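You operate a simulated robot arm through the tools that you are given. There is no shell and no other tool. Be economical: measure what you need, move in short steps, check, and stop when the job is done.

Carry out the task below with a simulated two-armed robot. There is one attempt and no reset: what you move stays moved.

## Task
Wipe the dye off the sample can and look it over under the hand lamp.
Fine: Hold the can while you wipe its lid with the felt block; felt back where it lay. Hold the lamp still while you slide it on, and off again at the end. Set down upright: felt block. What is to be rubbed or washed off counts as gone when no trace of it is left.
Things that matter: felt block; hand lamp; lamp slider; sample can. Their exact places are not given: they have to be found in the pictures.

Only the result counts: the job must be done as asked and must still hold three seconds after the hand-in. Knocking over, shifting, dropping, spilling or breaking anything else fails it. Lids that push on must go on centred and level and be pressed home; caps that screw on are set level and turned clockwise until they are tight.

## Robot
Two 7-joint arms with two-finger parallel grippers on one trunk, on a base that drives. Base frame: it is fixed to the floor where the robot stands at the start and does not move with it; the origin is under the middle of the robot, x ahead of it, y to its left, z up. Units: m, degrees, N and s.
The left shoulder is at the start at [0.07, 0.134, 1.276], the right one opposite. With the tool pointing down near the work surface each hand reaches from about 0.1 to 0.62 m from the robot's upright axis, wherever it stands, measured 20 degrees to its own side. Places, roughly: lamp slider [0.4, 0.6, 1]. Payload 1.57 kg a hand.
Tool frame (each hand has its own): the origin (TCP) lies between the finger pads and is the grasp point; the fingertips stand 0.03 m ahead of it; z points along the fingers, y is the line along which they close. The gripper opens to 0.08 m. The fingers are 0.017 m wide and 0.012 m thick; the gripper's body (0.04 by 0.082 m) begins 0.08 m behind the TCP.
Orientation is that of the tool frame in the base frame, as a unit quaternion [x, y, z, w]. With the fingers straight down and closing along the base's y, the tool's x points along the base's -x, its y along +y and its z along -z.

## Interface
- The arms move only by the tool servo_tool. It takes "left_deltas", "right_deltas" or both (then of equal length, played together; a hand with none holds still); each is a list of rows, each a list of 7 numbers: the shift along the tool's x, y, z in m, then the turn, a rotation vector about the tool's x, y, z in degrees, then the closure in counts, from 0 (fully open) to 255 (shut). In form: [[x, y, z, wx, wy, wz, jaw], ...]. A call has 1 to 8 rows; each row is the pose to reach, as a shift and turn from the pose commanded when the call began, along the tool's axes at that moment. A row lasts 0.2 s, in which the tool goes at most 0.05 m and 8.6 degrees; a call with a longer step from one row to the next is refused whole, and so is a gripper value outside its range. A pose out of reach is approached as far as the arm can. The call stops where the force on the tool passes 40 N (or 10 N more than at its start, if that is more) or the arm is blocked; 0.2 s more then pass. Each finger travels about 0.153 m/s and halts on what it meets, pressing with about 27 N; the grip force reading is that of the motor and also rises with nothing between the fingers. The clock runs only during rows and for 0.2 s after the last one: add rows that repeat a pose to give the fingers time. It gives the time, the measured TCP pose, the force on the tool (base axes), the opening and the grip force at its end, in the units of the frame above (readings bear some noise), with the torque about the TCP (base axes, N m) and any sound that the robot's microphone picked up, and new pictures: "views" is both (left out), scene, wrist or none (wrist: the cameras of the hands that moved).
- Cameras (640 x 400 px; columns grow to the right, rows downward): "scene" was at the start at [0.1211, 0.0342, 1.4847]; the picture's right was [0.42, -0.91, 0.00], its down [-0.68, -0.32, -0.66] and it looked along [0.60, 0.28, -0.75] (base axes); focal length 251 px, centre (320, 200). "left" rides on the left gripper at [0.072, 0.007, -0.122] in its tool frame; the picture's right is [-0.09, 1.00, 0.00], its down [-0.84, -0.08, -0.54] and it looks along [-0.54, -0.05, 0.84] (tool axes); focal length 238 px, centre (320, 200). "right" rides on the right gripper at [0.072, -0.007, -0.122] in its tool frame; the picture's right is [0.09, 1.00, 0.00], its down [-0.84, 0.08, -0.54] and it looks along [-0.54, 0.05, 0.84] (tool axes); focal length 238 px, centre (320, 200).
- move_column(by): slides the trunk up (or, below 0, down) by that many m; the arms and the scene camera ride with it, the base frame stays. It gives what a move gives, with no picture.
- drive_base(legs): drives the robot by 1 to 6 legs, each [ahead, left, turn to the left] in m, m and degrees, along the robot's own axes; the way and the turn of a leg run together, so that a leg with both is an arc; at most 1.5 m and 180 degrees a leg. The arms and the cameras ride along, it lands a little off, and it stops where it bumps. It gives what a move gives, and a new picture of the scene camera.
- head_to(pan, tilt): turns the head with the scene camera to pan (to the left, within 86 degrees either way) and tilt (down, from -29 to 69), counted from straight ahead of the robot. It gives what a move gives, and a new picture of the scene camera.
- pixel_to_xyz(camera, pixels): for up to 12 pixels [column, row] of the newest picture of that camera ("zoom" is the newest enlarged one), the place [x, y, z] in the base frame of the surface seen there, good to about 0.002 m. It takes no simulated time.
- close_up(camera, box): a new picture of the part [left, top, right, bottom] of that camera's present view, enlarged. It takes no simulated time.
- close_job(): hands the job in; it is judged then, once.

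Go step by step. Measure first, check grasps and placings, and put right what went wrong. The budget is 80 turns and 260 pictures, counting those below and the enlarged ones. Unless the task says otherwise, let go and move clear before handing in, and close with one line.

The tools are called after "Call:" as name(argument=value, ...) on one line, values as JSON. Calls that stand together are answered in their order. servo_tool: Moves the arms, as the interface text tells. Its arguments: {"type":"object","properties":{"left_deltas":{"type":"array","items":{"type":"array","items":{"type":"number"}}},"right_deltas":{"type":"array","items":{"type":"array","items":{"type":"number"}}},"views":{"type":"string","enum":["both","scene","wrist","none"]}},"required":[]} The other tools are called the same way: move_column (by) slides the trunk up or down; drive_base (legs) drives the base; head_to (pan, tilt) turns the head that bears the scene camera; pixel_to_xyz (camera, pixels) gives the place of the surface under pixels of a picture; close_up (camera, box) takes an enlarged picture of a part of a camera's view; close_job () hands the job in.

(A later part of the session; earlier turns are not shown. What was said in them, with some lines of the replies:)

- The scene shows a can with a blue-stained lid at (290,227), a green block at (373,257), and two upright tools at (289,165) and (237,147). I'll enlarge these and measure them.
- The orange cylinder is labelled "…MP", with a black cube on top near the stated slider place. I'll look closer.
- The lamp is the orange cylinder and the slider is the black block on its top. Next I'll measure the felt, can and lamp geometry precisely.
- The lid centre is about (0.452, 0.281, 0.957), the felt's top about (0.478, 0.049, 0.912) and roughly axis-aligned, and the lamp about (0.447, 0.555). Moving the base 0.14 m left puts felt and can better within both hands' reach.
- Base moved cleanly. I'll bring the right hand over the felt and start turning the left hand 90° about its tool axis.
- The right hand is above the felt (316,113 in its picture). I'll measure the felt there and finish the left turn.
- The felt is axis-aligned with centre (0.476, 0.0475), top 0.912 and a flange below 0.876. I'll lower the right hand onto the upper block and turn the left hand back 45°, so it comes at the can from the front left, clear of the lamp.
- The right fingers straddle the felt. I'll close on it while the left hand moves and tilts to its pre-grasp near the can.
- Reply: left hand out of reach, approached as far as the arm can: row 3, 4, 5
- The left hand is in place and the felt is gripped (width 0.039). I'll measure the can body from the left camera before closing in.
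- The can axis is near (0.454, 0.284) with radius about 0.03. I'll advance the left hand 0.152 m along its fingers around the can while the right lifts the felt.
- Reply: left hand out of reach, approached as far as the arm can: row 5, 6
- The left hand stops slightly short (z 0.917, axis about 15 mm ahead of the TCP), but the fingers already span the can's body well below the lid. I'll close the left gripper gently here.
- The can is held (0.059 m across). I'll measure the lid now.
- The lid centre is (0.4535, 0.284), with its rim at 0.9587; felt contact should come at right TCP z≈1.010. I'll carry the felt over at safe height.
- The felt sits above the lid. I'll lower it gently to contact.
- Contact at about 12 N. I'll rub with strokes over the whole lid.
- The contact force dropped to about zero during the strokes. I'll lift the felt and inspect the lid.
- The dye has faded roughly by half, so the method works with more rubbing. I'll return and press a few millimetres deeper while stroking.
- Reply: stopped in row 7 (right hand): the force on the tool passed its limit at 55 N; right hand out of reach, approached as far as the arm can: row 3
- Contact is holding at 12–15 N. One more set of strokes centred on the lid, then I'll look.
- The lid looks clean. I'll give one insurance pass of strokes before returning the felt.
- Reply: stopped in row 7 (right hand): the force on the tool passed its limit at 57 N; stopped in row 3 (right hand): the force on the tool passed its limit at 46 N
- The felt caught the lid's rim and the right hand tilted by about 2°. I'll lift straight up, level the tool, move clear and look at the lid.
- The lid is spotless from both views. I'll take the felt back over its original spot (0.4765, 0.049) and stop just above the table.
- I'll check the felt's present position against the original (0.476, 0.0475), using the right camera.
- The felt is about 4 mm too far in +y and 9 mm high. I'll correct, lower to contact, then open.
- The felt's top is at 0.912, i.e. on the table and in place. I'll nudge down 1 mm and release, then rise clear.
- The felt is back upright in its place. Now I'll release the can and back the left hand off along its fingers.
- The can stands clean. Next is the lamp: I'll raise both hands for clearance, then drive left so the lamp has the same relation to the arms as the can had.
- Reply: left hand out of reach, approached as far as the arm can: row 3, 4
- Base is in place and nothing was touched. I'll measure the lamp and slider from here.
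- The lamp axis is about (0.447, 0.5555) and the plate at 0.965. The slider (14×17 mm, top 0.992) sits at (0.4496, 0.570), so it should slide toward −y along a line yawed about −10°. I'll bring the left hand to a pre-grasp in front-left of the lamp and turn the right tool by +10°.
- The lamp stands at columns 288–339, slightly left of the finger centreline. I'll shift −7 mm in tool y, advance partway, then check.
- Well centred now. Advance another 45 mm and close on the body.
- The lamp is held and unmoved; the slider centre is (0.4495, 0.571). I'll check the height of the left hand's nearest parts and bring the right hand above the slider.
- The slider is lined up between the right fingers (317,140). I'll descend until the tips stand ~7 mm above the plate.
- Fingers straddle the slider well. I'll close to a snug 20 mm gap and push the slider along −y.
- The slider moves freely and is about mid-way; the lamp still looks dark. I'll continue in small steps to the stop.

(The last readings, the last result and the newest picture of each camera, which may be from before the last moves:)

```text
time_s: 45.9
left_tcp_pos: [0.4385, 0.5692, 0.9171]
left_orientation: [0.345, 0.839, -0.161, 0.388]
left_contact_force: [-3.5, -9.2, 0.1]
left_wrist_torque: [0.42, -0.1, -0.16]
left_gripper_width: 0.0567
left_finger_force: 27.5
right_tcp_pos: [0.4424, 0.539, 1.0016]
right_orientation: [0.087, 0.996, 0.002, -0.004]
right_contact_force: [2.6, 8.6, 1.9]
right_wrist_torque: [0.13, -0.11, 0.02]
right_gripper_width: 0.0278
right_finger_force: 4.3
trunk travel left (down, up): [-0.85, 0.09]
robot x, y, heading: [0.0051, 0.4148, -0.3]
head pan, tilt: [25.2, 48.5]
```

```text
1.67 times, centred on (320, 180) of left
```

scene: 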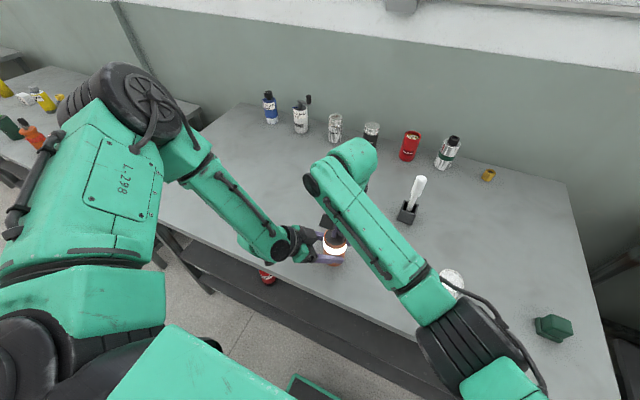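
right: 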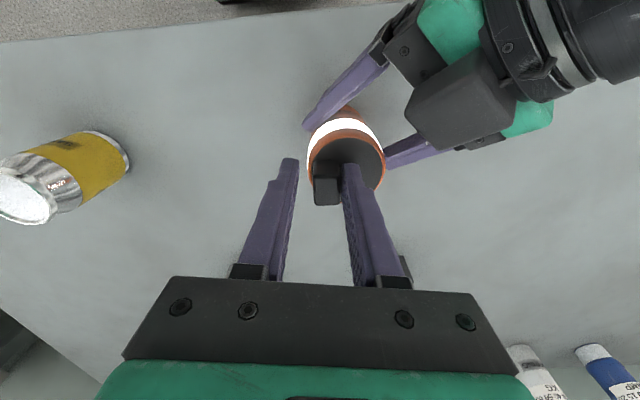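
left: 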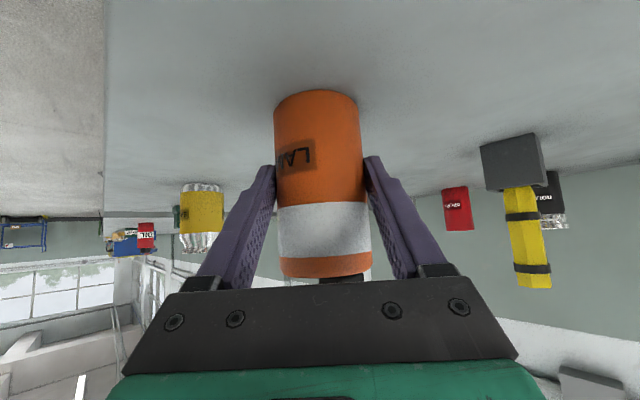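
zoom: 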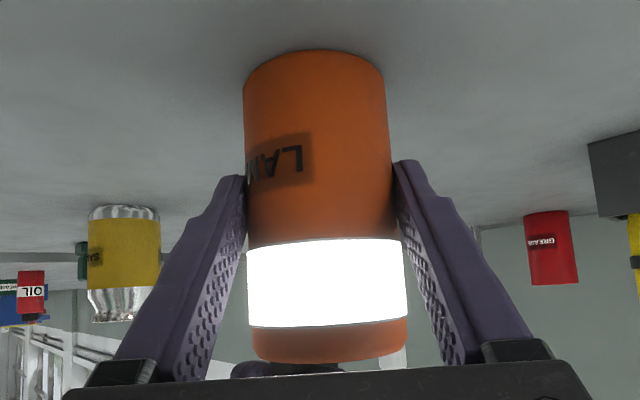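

The band glows: the lamp is on. I'll look the can's lid over under it with the right camera (lid near 25,200) and the scene camera.

Call:
close_up(camera="right", box=[0, 130, 140, 240])

Call:
close_up(camera="scene", box=[420, 255, 484, 310])

```text
3.64 times, centred on (70, 185) of right
```

zoom: 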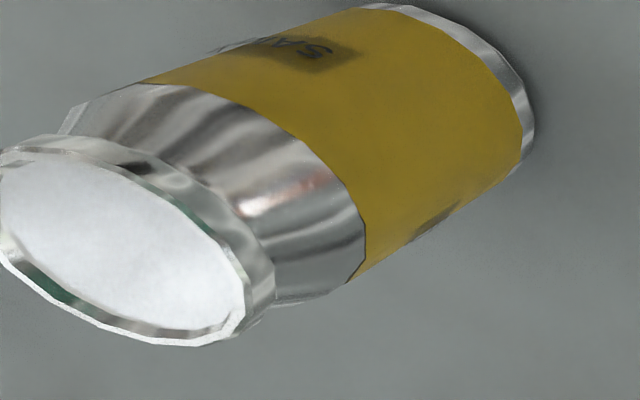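

```text
7.27 times, centred on (452, 282) of scene
```

zoom: 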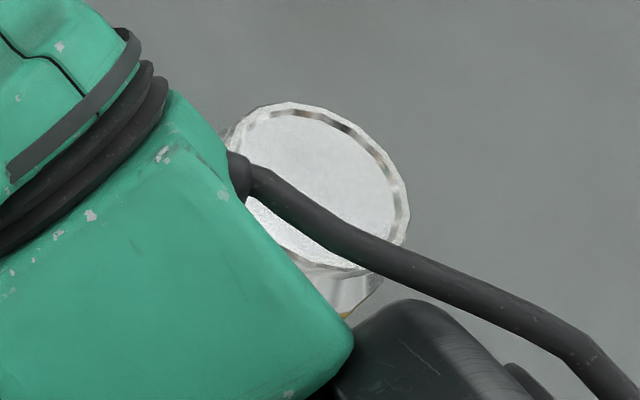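

The lid is spotless under the light. After a short hold, I'll slide back along +y with the other finger to the off stop.

Call:
servo_tool(right_deltas=[[0, 0, 0, 0, 0, 0, 191], [0, 0, 0, 0, 0, 0, 191], [0, 0.006, 0, 0, 0, 0, 191], [0, 0.012, 0, 0, 0, 0, 191], [0, 0.018, 0, 0, 0, 0, 191], [0, 0.024, 0, 0, 0, 0, 191], [0, 0.03, 0, 0, 0, 0, 191], [0, 0.034, 0, 0, 0, 0, 191]], views="wrist")

Call:
close_up(camera="right", box=[240, 100, 400, 200])

```text
time_s: 47.6
left_tcp_pos: [0.437, 0.5699, 0.9181]
left_orientation: [0.345, 0.839, -0.16, 0.389]
left_contact_force: [-1.9, 4.7, 12.0]
left_wrist_torque: [-0.35, -0.32, 0.04]
left_gripper_width: 0.0567
left_finger_force: 27.2
right_tcp_pos: [0.4492, 0.5668, 1.0006]
right_orientation: [0.093, 0.996, -0.001, -0.003]
right_contact_force: [-0.7, -2.1, -0.7]
right_wrist_torque: [0.01, -0.02, 0.04]
right_gripper_width: 0.0223
right_finger_force: 1.5
trunk travel left (down, up): [-0.85, 0.09]
robot x, y, heading: [-0.0006, 0.4154, -0.5]
head pan, tilt: [25.2, 48.5]
```

right: 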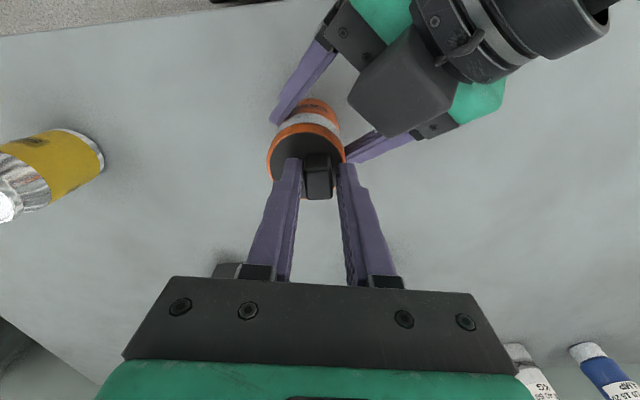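

```text
4.00 times, centred on (320, 150) of right
```

zoom: 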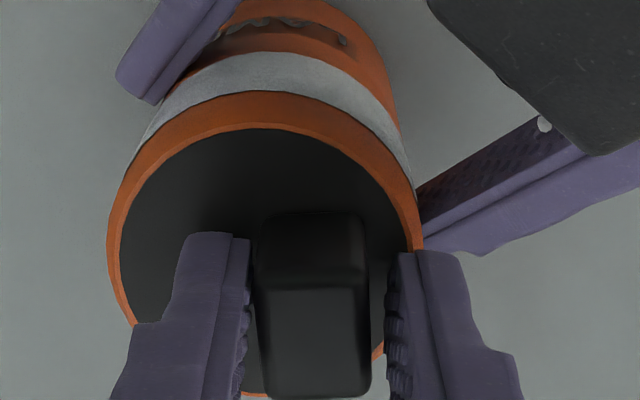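

The light is off; the slider is a few millimetres short of its original end. I'll push 6 mm more to the stop.

Call:
servo_tool(right_deltas=[[0, 0.002, 0, 0, 0, 0, 191], [0, 0.004, 0, 0, 0, 0, 191], [0, 0.006, 0, 0, 0, 0, 191], [0, 0.007, 0, 0, 0, 0, 191]], views="none")

Call:
close_up(camera="right", box=[240, 100, 400, 200])

```text
time_s: 48.6
left_tcp_pos: [0.436, 0.5688, 0.9179]
left_orientation: [0.345, 0.839, -0.16, 0.388]
left_contact_force: [-3.7, 13.5, 13.0]
left_wrist_torque: [-0.68, -0.24, 0.0]
left_gripper_width: 0.0565
left_finger_force: 27.5
right_tcp_pos: [0.4472, 0.5787, 1.0022]
right_orientation: [0.087, 0.996, 0.001, -0.002]
right_contact_force: [0.5, -12.6, -1.4]
right_wrist_torque: [-0.4, -0.07, 0.12]
right_gripper_width: 0.031
right_finger_force: 6.0
trunk travel left (down, up): [-0.85, 0.09]
robot x, y, heading: [0.0002, 0.4148, -0.3]
head pan, tilt: [25.2, 48.5]
```

```text
4.00 times, centred on (320, 150) of right
```

zoom: 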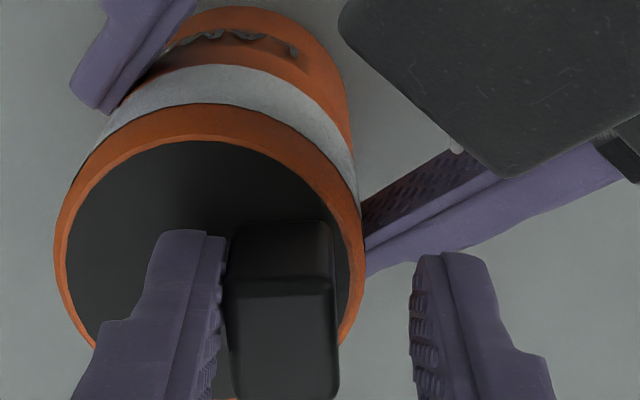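

The slider is at its stop (13 N) and the lamp is off. I'll relieve the push, open a little, and lift the right hand clear.

Call:
servo_tool(right_deltas=[[0, -0.003, 0, 0, 0, 0, 191], [0, -0.006, 0, 0, 0, 0, 150], [0, -0.007, 0, 0, 0, 0, 128], [0, -0.007, -0.03, 0, 0, 0, 128], [0, -0.007, -0.07, 0, 0, 0, 128], [0, -0.02, -0.11, 0, 0, 0, 128], [0, -0.06, -0.13, 0, 0, 0, 128], [0, -0.1, -0.13, 0, 0, 0, 128]], views="scene")

Call:
close_up(camera="scene", box=[295, 218, 375, 268])

```text
time_s: 50.5
left_tcp_pos: [0.439, 0.5689, 0.9177]
left_orientation: [0.345, 0.839, -0.16, 0.39]
left_contact_force: [0.0, -0.7, 2.0]
left_wrist_torque: [-0.14, 0.06, 0.03]
left_gripper_width: 0.0567
left_finger_force: 26.9
right_tcp_pos: [0.4316, 0.477, 1.1311]
right_orientation: [0.087, 0.996, 0.001, -0.003]
right_contact_force: [-0.4, 0.0, 0.1]
right_wrist_torque: [0.03, 0.01, 0.01]
right_gripper_width: 0.0398
right_finger_force: 0.0
trunk travel left (down, up): [-0.85, 0.09]
robot x, y, heading: [0.0002, 0.4167, -0.4]
head pan, tilt: [25.2, 48.5]
```

scene: 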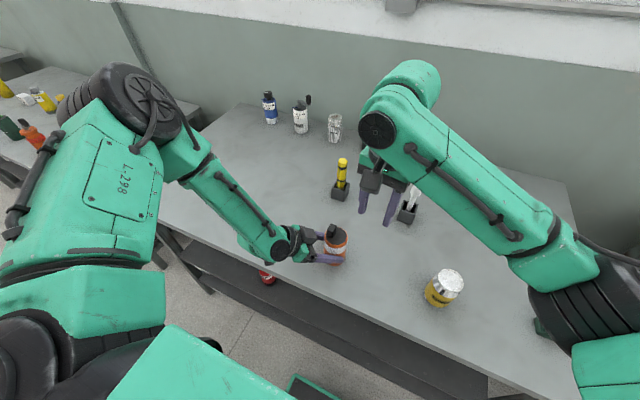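

```text
8.00 times, centred on (335, 243) of scene
```

zoom: 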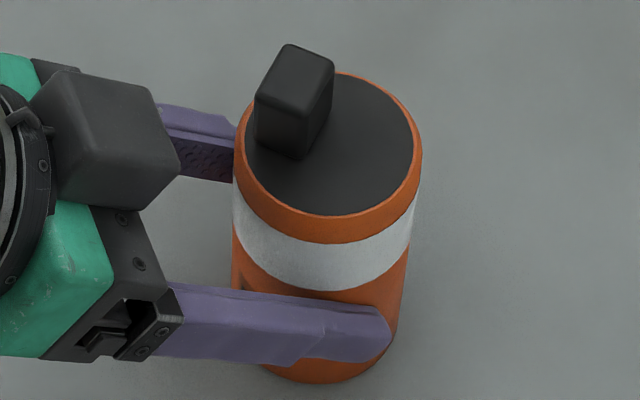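

The slider is back at its original place, the lamp off and upright, barely moved. I'll release it with the left hand and back off along the fingers.

Call:
servo_tool(left_deltas=[[0, 0, 0, 0, 0, 0, 150], [0, 0, 0, 0, 0, 0, 60], [0, 0, 0, 0, 0, 0, 0], [0, 0, 0, 0, 0, 0, 0], [0, 0, -0.04, 0, 0, 0, 0], [0, 0, -0.08, 0, 0, 0, 0], [0, 0, -0.12, 0, 0, 0, 0], [0, 0, -0.15, 0, 0, 0, 0]])

Call:
close_up(camera="scene", box=[295, 205, 495, 325])

```text
time_s: 52.2
left_tcp_pos: [0.3516, 0.6511, 1.0127]
left_orientation: [0.345, 0.839, -0.164, 0.387]
left_contact_force: [-0.6, 0.4, 0.7]
left_wrist_torque: [0.03, 0.02, -0.03]
left_gripper_width: 0.0803
left_finger_force: 0.1
right_tcp_pos: [0.4297, 0.4823, 1.1323]
right_orientation: [0.087, 0.996, 0.001, -0.003]
right_contact_force: [0.0, 1.1, -0.3]
right_wrist_torque: [-0.03, -0.02, -0.01]
right_gripper_width: 0.0395
right_finger_force: 0.2
trunk travel left (down, up): [-0.85, 0.09]
robot x, y, heading: [0.004, 0.4174, -0.3]
head pan, tilt: [25.2, 48.5]
```

scene: 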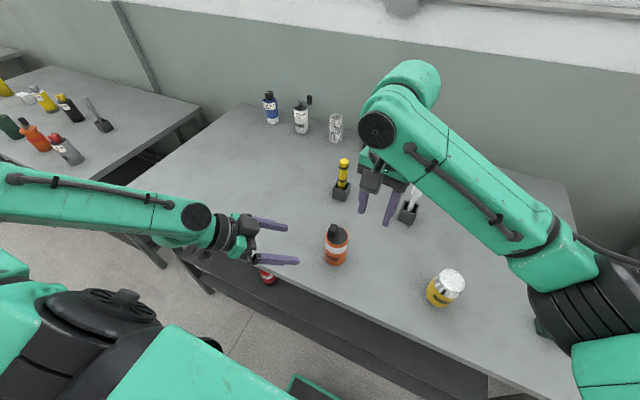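
left: 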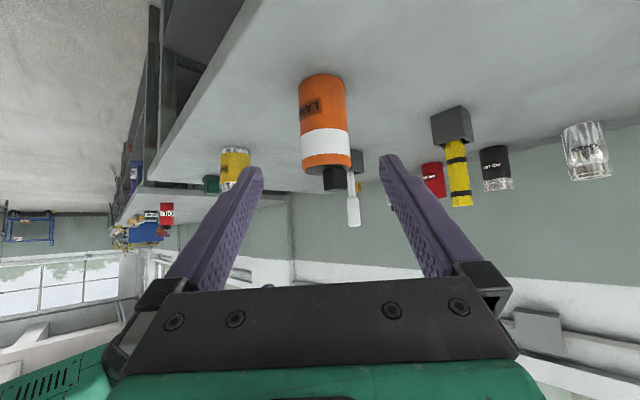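

```text
3.20 times, centred on (395, 265) of scene
```

zoom: 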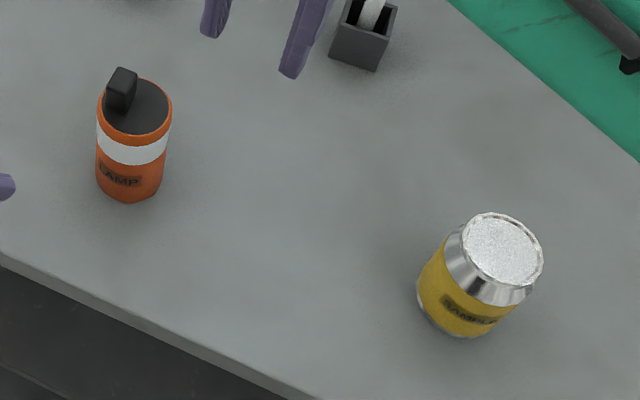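

The lamp is off and standing, the can is clean and upright, the felt was set back earlier, and both hands are clear. I'll hand in.

Call:
close_job()

```text
The job is handed in.
```

The job is handed in. I wiped the can's lid until no dye showed and found none when I checked it under the lit lamp. The felt block is back upright where it lay, and the lamp is switched off at its original stop.
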